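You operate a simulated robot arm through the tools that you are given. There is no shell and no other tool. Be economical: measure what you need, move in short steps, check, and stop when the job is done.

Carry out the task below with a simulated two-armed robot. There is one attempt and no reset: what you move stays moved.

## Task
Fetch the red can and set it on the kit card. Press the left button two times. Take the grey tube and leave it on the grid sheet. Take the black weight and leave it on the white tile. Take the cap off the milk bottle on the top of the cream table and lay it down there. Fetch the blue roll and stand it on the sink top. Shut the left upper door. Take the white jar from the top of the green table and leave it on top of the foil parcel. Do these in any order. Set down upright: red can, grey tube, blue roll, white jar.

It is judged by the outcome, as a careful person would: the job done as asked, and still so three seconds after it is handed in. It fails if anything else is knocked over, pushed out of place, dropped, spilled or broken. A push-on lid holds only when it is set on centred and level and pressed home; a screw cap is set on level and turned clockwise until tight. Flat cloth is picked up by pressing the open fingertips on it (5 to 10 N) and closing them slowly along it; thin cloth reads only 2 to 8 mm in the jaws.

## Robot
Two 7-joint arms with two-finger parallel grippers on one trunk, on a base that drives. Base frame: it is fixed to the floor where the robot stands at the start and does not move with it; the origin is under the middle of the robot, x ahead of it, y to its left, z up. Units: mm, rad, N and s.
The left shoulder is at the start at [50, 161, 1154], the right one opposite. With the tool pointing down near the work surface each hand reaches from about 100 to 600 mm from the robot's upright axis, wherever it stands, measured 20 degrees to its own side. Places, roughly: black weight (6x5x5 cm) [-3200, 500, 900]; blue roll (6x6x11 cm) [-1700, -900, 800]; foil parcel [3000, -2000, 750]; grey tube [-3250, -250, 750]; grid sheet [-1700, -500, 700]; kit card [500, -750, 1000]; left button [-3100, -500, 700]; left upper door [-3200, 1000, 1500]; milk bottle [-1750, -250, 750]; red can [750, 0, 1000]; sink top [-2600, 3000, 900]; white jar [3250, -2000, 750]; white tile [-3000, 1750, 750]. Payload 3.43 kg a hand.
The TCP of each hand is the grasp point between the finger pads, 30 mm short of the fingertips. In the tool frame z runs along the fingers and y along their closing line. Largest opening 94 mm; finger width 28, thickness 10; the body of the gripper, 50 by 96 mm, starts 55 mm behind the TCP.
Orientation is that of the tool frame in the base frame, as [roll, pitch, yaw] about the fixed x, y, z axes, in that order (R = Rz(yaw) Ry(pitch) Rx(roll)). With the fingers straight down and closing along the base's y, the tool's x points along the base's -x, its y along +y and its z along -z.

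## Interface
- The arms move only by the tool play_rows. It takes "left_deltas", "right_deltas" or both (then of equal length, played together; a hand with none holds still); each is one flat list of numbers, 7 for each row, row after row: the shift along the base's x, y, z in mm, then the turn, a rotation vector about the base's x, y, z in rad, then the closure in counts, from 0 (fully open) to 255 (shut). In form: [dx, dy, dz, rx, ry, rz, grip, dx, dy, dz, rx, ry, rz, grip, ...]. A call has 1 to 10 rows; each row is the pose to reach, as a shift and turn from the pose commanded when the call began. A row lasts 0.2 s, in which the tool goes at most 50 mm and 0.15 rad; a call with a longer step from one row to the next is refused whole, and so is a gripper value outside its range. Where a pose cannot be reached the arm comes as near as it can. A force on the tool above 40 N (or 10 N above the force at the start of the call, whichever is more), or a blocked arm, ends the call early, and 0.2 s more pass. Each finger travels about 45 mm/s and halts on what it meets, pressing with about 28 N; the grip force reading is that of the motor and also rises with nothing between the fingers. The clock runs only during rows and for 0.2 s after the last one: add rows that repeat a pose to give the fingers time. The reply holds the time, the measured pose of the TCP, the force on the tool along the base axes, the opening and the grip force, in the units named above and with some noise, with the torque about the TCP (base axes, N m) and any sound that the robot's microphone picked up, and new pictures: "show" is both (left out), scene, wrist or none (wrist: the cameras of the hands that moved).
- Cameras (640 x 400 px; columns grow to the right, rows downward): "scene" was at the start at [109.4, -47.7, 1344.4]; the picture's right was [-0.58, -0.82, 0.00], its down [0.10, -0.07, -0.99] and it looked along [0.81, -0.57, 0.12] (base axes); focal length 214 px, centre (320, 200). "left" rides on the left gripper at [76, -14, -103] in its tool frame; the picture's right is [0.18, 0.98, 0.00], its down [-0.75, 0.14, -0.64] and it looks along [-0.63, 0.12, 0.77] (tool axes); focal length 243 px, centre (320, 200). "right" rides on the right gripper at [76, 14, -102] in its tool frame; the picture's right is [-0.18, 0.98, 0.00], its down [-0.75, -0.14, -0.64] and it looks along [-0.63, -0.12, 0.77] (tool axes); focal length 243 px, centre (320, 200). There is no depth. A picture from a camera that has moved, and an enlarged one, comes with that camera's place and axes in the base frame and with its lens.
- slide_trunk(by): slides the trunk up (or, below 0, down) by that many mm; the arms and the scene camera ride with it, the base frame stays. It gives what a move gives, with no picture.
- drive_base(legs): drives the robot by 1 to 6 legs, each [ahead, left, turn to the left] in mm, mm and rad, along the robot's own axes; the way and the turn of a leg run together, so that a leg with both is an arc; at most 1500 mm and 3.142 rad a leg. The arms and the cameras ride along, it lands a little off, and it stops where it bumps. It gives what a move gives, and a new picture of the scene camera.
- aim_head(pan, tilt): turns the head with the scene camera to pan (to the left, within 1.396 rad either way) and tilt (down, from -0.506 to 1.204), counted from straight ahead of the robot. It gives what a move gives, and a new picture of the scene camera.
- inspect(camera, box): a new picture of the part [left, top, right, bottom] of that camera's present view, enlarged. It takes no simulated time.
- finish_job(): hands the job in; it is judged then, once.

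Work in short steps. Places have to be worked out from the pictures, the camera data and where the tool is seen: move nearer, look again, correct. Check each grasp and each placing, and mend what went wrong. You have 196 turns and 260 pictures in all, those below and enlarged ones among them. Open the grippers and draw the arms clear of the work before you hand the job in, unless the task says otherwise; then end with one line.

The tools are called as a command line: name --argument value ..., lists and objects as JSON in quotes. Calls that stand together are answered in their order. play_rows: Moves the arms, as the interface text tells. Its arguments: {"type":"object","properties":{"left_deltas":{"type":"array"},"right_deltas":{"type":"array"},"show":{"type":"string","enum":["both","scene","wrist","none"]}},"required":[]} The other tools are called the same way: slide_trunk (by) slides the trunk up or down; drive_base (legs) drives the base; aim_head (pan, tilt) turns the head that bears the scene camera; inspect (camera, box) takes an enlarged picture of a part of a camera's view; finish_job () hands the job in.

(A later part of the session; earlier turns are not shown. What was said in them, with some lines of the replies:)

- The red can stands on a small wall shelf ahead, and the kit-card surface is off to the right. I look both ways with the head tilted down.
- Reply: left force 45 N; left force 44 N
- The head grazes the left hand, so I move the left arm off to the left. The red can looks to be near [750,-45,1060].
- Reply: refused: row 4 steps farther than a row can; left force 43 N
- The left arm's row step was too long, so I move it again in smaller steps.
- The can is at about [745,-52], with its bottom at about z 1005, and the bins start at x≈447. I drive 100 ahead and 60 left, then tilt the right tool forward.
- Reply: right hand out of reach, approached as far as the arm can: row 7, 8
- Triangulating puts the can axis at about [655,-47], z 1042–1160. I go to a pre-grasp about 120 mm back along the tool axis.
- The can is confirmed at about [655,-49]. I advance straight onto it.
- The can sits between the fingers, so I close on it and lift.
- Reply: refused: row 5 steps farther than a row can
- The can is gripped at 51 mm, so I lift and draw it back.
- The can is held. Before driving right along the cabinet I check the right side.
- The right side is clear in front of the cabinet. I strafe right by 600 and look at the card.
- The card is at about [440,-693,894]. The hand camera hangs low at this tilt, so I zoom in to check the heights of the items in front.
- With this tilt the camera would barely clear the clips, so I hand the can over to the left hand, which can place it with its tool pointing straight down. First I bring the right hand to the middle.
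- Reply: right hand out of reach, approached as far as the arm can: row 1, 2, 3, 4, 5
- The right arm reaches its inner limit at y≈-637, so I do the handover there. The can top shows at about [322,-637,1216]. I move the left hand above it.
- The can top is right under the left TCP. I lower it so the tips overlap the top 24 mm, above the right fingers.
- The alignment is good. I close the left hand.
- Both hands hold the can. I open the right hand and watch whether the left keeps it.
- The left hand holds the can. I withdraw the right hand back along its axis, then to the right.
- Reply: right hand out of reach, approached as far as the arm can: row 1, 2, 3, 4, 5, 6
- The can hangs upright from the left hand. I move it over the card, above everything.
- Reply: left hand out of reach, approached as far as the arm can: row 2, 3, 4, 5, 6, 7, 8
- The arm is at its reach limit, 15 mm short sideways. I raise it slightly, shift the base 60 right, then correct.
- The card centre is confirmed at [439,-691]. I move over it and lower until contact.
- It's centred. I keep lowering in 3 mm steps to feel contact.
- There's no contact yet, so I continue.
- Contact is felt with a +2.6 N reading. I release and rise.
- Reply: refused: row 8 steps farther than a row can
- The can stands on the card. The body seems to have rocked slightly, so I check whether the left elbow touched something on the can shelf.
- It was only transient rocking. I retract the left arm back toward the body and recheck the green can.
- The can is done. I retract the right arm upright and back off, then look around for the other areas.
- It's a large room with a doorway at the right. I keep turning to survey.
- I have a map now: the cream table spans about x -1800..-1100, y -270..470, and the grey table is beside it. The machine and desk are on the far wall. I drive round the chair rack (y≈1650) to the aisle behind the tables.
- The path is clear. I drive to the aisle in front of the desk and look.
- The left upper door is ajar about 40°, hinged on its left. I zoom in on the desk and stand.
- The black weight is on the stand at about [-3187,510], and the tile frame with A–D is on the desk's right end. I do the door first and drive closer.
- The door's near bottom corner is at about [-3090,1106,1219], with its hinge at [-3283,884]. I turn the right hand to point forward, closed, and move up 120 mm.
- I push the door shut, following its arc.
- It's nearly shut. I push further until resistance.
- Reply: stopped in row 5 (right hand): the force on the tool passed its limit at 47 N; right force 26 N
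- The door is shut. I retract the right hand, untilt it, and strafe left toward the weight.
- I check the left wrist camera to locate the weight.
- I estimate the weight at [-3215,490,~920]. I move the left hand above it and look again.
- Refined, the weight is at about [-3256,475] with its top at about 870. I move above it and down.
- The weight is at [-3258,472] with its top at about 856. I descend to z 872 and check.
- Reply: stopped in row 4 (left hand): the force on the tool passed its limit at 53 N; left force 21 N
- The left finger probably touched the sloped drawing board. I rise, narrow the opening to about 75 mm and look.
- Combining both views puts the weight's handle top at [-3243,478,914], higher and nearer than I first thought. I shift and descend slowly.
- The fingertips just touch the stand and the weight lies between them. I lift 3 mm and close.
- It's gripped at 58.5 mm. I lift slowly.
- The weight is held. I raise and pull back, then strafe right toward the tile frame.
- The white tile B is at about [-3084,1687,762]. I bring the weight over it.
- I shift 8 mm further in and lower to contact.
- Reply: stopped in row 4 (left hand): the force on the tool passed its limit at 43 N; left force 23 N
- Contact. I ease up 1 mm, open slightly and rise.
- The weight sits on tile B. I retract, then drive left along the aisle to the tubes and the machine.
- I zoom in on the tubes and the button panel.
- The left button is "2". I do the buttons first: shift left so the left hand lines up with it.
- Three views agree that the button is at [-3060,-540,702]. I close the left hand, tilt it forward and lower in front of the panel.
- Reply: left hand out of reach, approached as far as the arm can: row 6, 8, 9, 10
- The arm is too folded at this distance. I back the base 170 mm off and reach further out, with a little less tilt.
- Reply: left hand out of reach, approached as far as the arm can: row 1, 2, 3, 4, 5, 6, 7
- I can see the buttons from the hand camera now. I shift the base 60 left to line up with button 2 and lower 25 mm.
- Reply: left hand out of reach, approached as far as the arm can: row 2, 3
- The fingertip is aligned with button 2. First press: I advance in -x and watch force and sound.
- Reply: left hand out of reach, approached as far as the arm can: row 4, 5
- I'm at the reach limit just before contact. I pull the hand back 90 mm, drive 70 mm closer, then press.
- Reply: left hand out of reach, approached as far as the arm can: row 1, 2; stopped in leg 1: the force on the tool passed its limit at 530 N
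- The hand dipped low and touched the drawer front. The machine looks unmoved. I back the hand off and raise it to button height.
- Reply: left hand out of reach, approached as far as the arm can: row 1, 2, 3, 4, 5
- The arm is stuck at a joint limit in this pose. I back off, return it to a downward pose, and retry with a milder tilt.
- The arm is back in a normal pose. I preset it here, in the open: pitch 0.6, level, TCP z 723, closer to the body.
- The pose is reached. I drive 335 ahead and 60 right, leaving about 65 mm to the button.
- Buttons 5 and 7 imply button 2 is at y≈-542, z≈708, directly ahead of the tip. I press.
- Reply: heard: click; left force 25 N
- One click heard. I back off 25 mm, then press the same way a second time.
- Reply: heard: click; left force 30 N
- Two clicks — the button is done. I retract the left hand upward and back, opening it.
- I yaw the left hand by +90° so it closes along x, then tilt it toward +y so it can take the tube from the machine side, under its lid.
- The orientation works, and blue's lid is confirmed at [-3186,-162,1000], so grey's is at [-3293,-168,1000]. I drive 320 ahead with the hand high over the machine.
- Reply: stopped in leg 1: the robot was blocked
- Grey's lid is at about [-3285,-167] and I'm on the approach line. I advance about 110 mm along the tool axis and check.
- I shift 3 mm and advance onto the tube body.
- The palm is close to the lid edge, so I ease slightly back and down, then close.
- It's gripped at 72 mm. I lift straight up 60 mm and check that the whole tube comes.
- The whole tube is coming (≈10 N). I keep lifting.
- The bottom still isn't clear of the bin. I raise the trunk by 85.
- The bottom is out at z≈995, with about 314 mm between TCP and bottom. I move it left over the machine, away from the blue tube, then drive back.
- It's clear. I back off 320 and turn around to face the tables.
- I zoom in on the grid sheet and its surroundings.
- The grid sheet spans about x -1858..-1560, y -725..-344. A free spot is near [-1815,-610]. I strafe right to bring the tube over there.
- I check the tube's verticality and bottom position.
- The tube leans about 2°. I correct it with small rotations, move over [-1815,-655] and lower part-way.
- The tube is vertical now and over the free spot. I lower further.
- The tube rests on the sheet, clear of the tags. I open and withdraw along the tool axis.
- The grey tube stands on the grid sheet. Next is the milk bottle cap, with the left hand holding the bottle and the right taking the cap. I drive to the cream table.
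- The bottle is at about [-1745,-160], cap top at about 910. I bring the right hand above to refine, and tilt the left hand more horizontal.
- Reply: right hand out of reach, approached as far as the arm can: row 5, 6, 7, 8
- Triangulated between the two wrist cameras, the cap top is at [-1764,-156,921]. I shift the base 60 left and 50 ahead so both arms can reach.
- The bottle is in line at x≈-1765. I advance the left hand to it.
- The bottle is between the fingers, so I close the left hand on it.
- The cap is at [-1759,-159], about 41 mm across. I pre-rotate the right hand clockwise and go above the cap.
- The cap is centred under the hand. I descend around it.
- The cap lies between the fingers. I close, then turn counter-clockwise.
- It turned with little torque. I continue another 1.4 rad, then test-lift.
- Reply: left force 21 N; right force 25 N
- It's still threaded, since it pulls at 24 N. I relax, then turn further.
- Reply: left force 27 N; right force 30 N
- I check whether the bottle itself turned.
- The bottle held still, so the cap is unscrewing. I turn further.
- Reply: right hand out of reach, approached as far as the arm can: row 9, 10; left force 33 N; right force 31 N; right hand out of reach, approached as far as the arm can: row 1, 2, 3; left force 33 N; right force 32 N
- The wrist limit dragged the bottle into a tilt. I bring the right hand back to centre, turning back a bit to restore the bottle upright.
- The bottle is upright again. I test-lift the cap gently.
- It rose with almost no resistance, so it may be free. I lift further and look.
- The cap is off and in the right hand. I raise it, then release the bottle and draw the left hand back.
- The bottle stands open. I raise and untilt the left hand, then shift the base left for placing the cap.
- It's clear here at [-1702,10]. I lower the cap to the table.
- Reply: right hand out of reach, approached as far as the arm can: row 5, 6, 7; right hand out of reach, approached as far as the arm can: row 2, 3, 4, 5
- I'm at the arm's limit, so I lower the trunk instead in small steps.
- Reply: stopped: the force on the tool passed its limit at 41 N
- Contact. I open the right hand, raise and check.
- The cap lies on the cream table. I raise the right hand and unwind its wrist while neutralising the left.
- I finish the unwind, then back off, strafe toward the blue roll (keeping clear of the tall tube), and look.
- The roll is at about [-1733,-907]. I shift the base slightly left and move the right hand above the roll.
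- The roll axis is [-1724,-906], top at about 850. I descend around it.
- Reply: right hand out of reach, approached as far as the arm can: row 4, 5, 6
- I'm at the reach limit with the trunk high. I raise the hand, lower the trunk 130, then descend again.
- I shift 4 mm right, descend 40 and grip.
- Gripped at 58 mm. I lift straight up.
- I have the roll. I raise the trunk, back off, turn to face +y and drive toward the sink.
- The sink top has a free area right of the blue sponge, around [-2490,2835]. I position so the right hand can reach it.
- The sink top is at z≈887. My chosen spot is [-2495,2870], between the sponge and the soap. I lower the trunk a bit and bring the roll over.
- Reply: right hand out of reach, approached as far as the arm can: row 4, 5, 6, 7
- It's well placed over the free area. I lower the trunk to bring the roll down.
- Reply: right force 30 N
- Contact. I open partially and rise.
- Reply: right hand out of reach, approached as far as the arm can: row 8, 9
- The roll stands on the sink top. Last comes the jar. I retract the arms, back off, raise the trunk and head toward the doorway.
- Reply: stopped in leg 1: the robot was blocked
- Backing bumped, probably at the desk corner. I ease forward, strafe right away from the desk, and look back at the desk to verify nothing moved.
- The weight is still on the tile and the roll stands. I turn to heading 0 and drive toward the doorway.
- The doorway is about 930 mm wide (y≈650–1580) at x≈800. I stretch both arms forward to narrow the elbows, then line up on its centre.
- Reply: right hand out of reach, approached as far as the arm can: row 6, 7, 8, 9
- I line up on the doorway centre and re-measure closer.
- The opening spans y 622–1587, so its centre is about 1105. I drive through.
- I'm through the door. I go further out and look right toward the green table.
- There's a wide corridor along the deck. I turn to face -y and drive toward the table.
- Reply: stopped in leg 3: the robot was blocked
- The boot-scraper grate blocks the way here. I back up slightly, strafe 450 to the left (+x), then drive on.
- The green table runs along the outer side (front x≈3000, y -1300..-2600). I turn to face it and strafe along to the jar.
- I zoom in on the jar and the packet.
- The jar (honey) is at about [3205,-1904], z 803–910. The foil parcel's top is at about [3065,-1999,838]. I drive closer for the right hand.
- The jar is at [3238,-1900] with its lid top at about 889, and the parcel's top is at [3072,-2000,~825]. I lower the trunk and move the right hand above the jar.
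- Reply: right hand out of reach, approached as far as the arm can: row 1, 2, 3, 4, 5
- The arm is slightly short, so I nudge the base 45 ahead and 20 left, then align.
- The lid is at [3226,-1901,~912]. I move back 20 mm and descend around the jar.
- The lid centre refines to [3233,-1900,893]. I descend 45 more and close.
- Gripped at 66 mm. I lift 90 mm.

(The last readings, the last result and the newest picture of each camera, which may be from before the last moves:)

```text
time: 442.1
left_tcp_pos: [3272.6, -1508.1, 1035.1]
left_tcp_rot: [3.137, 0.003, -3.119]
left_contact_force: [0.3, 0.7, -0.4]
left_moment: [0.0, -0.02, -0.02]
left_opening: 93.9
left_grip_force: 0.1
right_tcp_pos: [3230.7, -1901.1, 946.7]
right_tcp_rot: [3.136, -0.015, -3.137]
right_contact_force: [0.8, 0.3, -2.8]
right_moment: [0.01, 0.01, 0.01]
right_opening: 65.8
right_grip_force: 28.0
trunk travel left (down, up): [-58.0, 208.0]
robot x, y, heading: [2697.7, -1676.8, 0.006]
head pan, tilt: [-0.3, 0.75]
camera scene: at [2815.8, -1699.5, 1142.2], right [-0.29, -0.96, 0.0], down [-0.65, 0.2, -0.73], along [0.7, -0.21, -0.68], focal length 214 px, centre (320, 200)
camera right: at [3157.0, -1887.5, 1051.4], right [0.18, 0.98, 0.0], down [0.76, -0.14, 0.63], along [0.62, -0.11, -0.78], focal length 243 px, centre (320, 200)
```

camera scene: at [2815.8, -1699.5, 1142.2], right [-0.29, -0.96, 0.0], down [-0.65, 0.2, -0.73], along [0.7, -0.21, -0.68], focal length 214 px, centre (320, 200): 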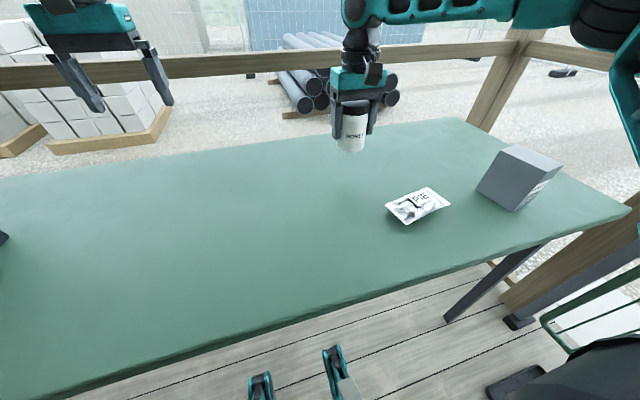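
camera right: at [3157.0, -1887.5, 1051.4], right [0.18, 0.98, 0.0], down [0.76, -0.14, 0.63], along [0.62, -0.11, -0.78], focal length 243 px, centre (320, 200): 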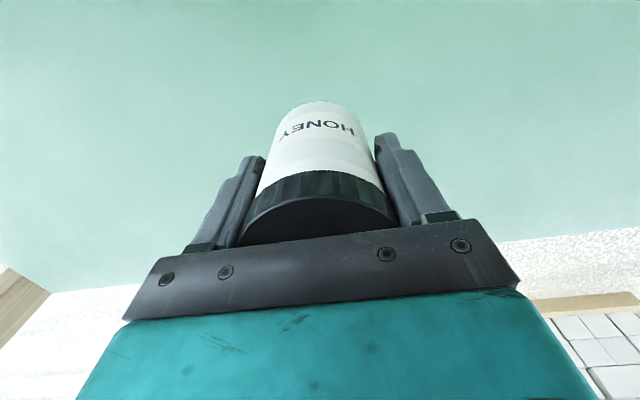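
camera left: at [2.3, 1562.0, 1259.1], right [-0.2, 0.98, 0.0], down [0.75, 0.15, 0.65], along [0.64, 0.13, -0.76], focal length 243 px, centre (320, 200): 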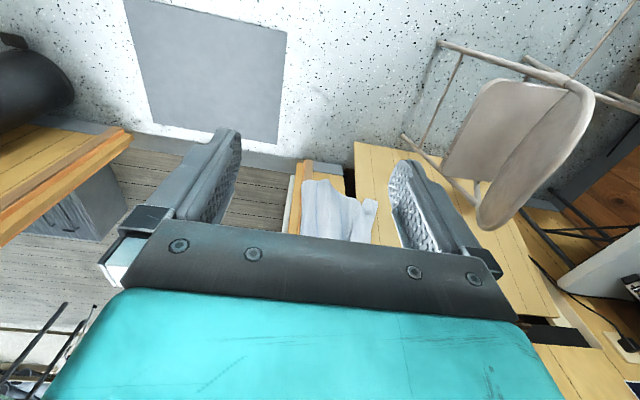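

The jar is held, with its bottom about 57 mm below the TCP. I look at the parcel's top closely.

inspect --camera "scene" --box '[360, 160, 480, 240]'

```text
5.00 times, centred on (420, 200) of scene
camera zoom: at [2815.8, -1699.5, 1142.2], right [-0.29, -0.96, 0.0], down [-0.65, 0.2, -0.73], along [0.7, -0.21, -0.68], focal length 1072 px, centre (-180, 200)
```

zoom: 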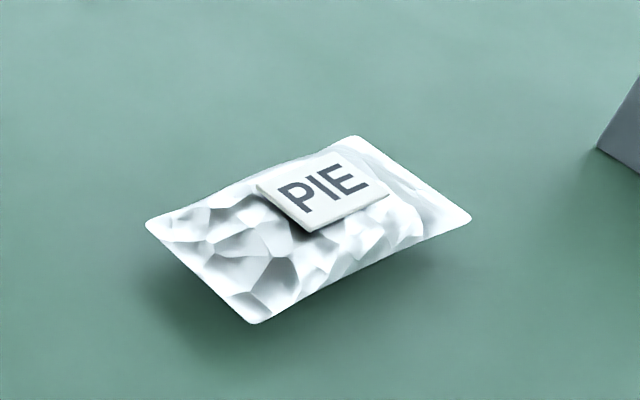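

The label top is near [3075,-2000,834]. I bring the jar over it.

play_rows --right_deltas '[-30, -18, 10, 0, 0, 0, 150, -65, -40, 20, 0, 0, 0, 150, -100, -62, 20, 0, 0, 0, 150, -130, -82, 20, 0, 0, 0, 150, -156, -99, 10, 0, 0, 0, 150, -156, -99, 0, 0, 0, 0, 150]'

inspect --camera "scene" --box '[340, 100, 500, 240]'

```text
time: 443.5
left_tcp_pos: [3272.2, -1508.1, 1034.8]
left_tcp_rot: [3.139, 0.004, -3.119]
left_contact_force: [0.2, 0.5, 0.0]
left_moment: [-0.01, -0.01, 0.01]
left_opening: 93.8
left_grip_force: 0.0
right_tcp_pos: [3074.4, -1999.3, 946.7]
right_tcp_rot: [3.135, -0.013, -3.137]
right_contact_force: [-0.3, -0.1, -3.4]
right_moment: [-0.01, -0.01, 0.02]
right_opening: 65.4
right_grip_force: 27.7
trunk travel left (down, up): [-58.0, 208.0]
robot x, y, heading: [2700.2, -1679.1, 0.002]
head pan, tilt: [-0.3, 0.75]
camera scene: at [2815.9, -1699.5, 1142.2], right [-0.29, -0.96, 0.0], down [-0.65, 0.2, -0.73], along [0.7, -0.21, -0.68], focal length 214 px, centre (320, 200)
camera right: at [3000.7, -1985.4, 1052.1], right [0.18, 0.98, 0.0], down [0.76, -0.14, 0.63], along [0.62, -0.11, -0.78], focal length 243 px, centre (320, 200)
```

scene: 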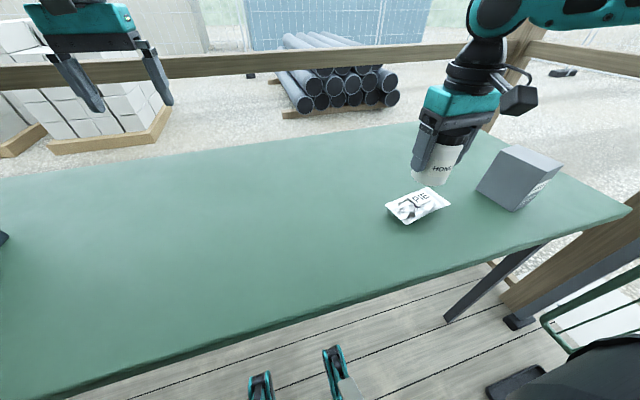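
right: 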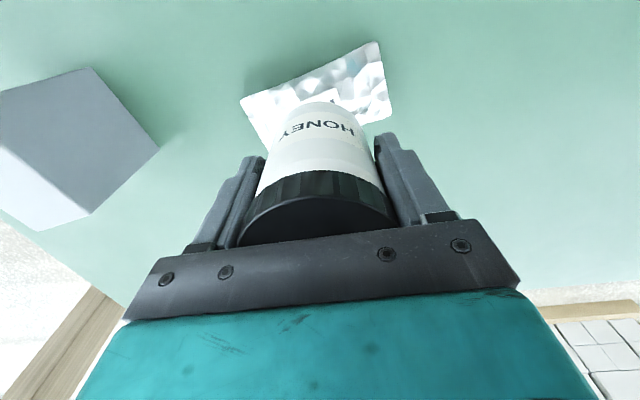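

```text
2.86 times, centred on (420, 170) of scene
camera zoom: at [2815.9, -1699.5, 1142.2], right [-0.29, -0.96, 0.0], down [-0.65, 0.2, -0.73], along [0.7, -0.21, -0.68], focal length 613 px, centre (34, 286)
```

zoom: 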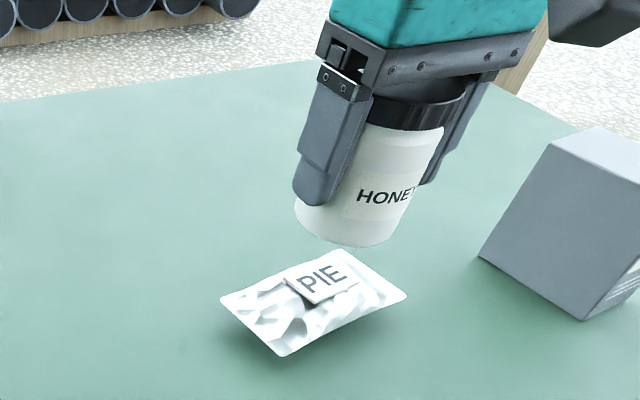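

The projection confirms the jar will land on the label centre. I lower it.

play_rows --right_deltas '[0, 0, -20, 0, 0, 0, 150, 0, 0, -36, 0, 0, 0, 150, 0, 0, -44, 0, 0, 0, 150, 0, 0, -47, 0, 0, 0, 150]' --show "none"

inspect --camera "scene" --box '[360, 110, 500, 230]'

```text
time: 444.5
left_tcp_pos: [3271.4, -1508.7, 1034.1]
left_tcp_rot: [3.139, 0.004, -3.119]
left_contact_force: [-0.3, 0.0, 0.9]
left_moment: [0.02, 0.03, 0.03]
left_opening: 93.9
left_grip_force: 0.0
right_tcp_pos: [3075.1, -2000.2, 900.5]
right_tcp_rot: [3.138, -0.013, -3.136]
right_contact_force: [0.3, 1.2, -3.6]
right_moment: [0.0, 0.03, 0.01]
right_opening: 65.2
right_grip_force: 28.0
trunk travel left (down, up): [-58.0, 208.0]
robot x, y, heading: [2698.8, -1681.4, 0.01]
head pan, tilt: [-0.3, 0.75]
```

```text
3.33 times, centred on (430, 170) of scene
camera zoom: at [2815.9, -1699.6, 1142.2], right [-0.29, -0.96, 0.0], down [-0.65, 0.2, -0.73], along [0.7, -0.21, -0.68], focal length 715 px, centre (-47, 300)
```

zoom: 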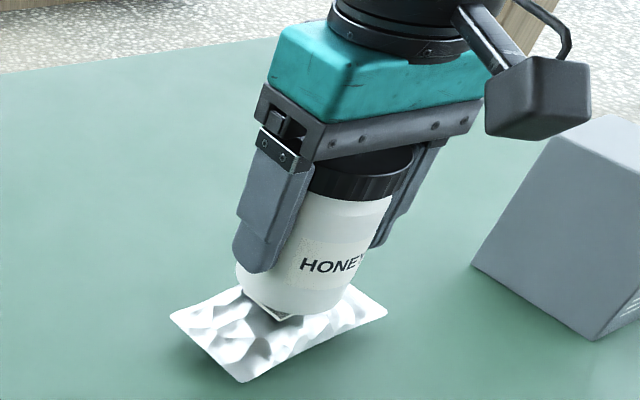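

play_rows --right_deltas '[0, 0, -2, 0, 0, 0, 150, 0, 0, -4, 0, 0, 0, 150, 0, 0, -6, 0, 0, 0, 150, 0, 0, -8, 0, 0, 0, 150]' --show "none"

```text
time: 445.5
left_tcp_pos: [3273.6, -1508.2, 1035.7]
left_tcp_rot: [3.139, 0.003, -3.119]
left_contact_force: [-1.2, 0.3, -0.1]
left_moment: [-0.01, 0.0, 0.0]
left_opening: 94.3
left_grip_force: 0.1
right_tcp_pos: [3074.7, -2000.9, 893.0]
right_tcp_rot: [3.136, -0.01, -3.137]
right_contact_force: [-0.7, -0.3, 0.8]
right_moment: [0.07, 0.08, 0.0]
right_opening: 65.3
right_grip_force: 28.0
trunk travel left (down, up): [-58.0, 208.0]
robot x, y, heading: [2697.1, -1678.2, 0.007]
head pan, tilt: [-0.3, 0.75]
```

Contact is starting (from -3.4 to +0.8 N). I press 1 mm more, then release slowly and rise.

play_rows --right_deltas '[0, 0, -1, 0, 0, 0, 150, 0, 0, -2, 0, 0, 0, 150, 0, 0, -2, 0, 0, 0, 150]' --show "none"

inspect --camera "scene" --box '[360, 110, 500, 230]'

```text
time: 446.3
left_tcp_pos: [3271.9, -1507.6, 1035.8]
left_tcp_rot: [3.137, 0.006, -3.12]
left_contact_force: [-0.3, -0.1, 0.5]
left_moment: [0.02, 0.0, -0.03]
left_opening: 94.0
left_grip_force: 0.0
right_tcp_pos: [3075.3, -1999.3, 891.8]
right_tcp_rot: [3.138, -0.008, -3.138]
right_contact_force: [1.8, -5.4, 19.4]
right_moment: [0.09, 0.09, -0.03]
right_opening: 64.9
right_grip_force: 28.1
trunk travel left (down, up): [-58.0, 208.0]
robot x, y, heading: [2699.1, -1680.4, 0.006]
head pan, tilt: [-0.3, 0.75]
```

```text
3.33 times, centred on (430, 170) of scene
camera zoom: at [2814.9, -1699.1, 1142.6], right [-0.29, -0.96, 0.0], down [-0.65, 0.2, -0.73], along [0.7, -0.21, -0.68], focal length 715 px, centre (-47, 300)
```

zoom: 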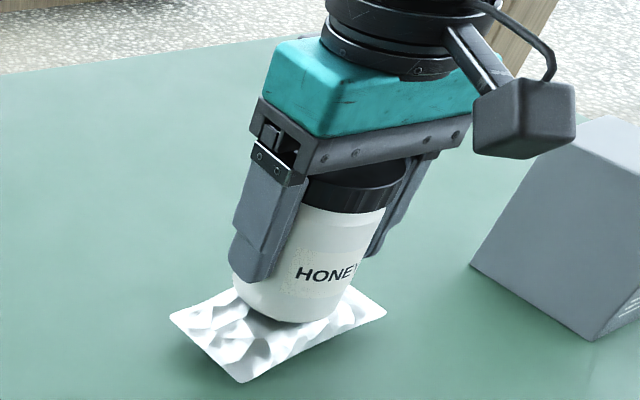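

The jar is firmly on the parcel. I relieve, open slowly and rise.

play_rows --right_deltas '[0, 0, 1, 0, 0, 0, 140, 0, 0, 1, 0, 0, 0, 110, 0, 0, 1, 0, 0, 0, 70, 0, 0, 1, 0, 0, 0, 40, 0, 0, 1, 0, 0, 0, 20, 0, 0, 20, 0, 0, 0, 20, 0, 0, 55, 0, 0, 0, 20, 0, 0, 95, 0, 0, 0, 20, 0, 0, 140, 0, 0, 0, 20]'

inspect --camera "scene" --box '[360, 110, 500, 230]'

```text
time: 448.3
left_tcp_pos: [3271.3, -1508.1, 1035.4]
left_tcp_rot: [3.139, 0.004, -3.118]
left_contact_force: [0.9, 0.4, 0.0]
left_moment: [-0.01, 0.0, 0.01]
left_opening: 93.9
left_grip_force: 0.0
right_tcp_pos: [3076.5, -2000.7, 1031.9]
right_tcp_rot: [3.136, -0.011, -3.136]
right_contact_force: [0.1, 0.2, -0.2]
right_moment: [0.0, 0.03, -0.01]
right_opening: 86.7
right_grip_force: 0.1
trunk travel left (down, up): [-58.0, 208.0]
robot x, y, heading: [2698.8, -1679.4, 0.01]
head pan, tilt: [-0.3, 0.75]
camera scene: at [2815.6, -1699.2, 1142.2], right [-0.29, -0.96, 0.0], down [-0.65, 0.2, -0.73], along [0.7, -0.21, -0.68], focal length 214 px, centre (320, 200)
camera right: at [3001.8, -1987.3, 1137.4], right [0.18, 0.98, 0.0], down [0.76, -0.14, 0.63], along [0.62, -0.11, -0.78], focal length 243 px, centre (320, 200)
```

scene: 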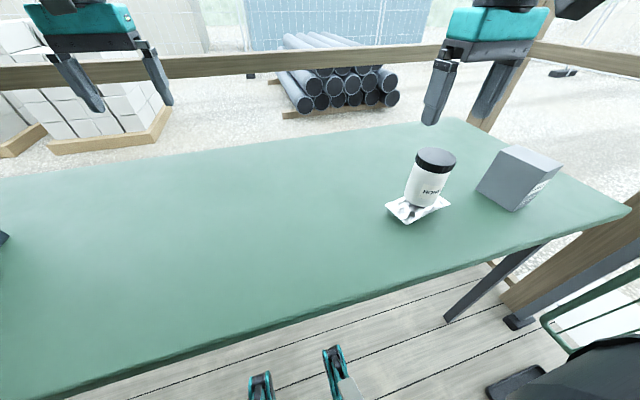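
right: 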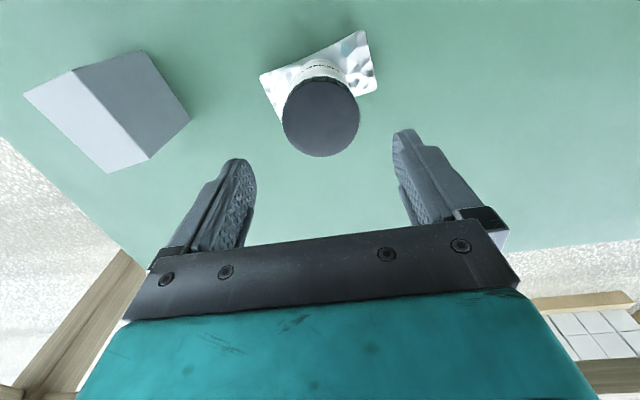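

```text
3.33 times, centred on (430, 170) of scene
camera zoom: at [2815.6, -1699.2, 1142.2], right [-0.29, -0.96, 0.0], down [-0.65, 0.2, -0.73], along [0.7, -0.21, -0.68], focal length 715 px, centre (-47, 300)
```

zoom: 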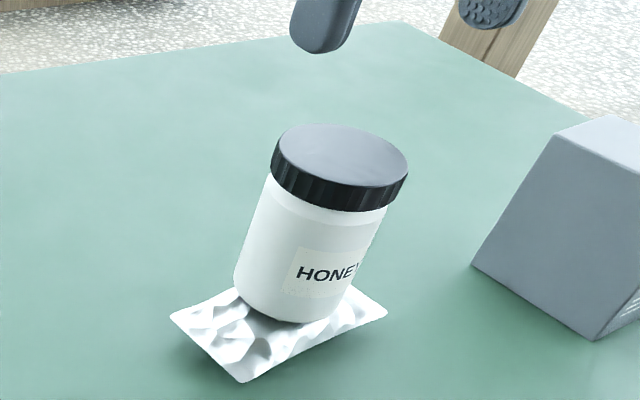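

The jar stands upright on the parcel. I raise the arms slightly and back away, then check once more.

slide_trunk --by 100

drive_base --legs '[[-350, 0, 0]]'

```text
time: 449.6
left_tcp_pos: [3272.3, -1508.8, 1134.7]
left_tcp_rot: [3.139, 0.004, -3.119]
left_contact_force: [0.0, 0.7, 0.0]
left_moment: [-0.02, -0.02, -0.03]
left_opening: 93.9
left_grip_force: 0.0
right_tcp_pos: [3077.3, -2000.1, 1130.2]
right_tcp_rot: [3.136, -0.014, -3.136]
right_contact_force: [0.5, 0.2, 1.2]
right_moment: [-0.01, -0.02, 0.02]
right_opening: 86.8
right_grip_force: 0.1
trunk travel left (down, up): [-158.0, 108.0]
robot x, y, heading: [2697.8, -1677.7, 0.011]
head pan, tilt: [-0.3, 0.75]
```

```text
time: 451.9
left_tcp_pos: [2926.0, -1512.6, 1135.3]
left_tcp_rot: [3.137, 0.005, -3.122]
left_contact_force: [-0.3, -0.6, 0.7]
left_moment: [0.0, -0.02, 0.0]
left_opening: 93.7
left_grip_force: 0.1
right_tcp_pos: [2728.9, -2003.9, 1132.0]
right_tcp_rot: [3.136, -0.013, -3.14]
right_contact_force: [-0.5, -0.4, -0.1]
right_moment: [0.0, 0.02, -0.02]
right_opening: 86.8
right_grip_force: 0.1
trunk travel left (down, up): [-158.0, 108.0]
robot x, y, heading: [2348.8, -1678.6, 0.003]
head pan, tilt: [-0.3, 0.75]
camera scene: at [2468.7, -1701.8, 1242.3], right [-0.29, -0.96, 0.0], down [-0.65, 0.2, -0.73], along [0.7, -0.21, -0.68], focal length 214 px, centre (320, 200)
```

scene: 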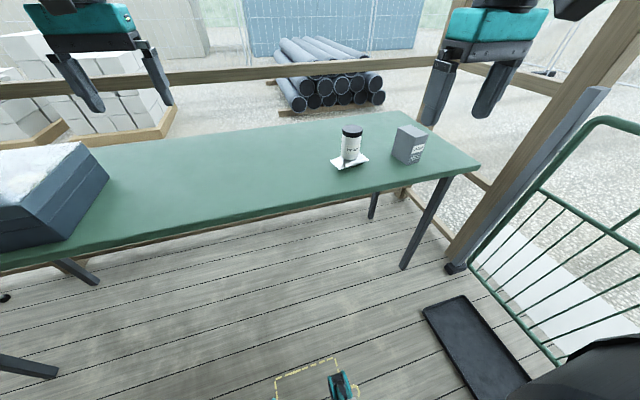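

All the tasks are done and both arms are clear with grippers open, so I hand the job in.

finish_job

```text
The job is handed in.
```

I did all eight tasks and handed the job in with both grippers open and the arms clear. Along the way the left hand hit the front of the button machine hard (530 N), and the base was stopped by obstacles three times. I saw nothing knocked over or moved, but I didn't go back to check the boot-scraper grate.
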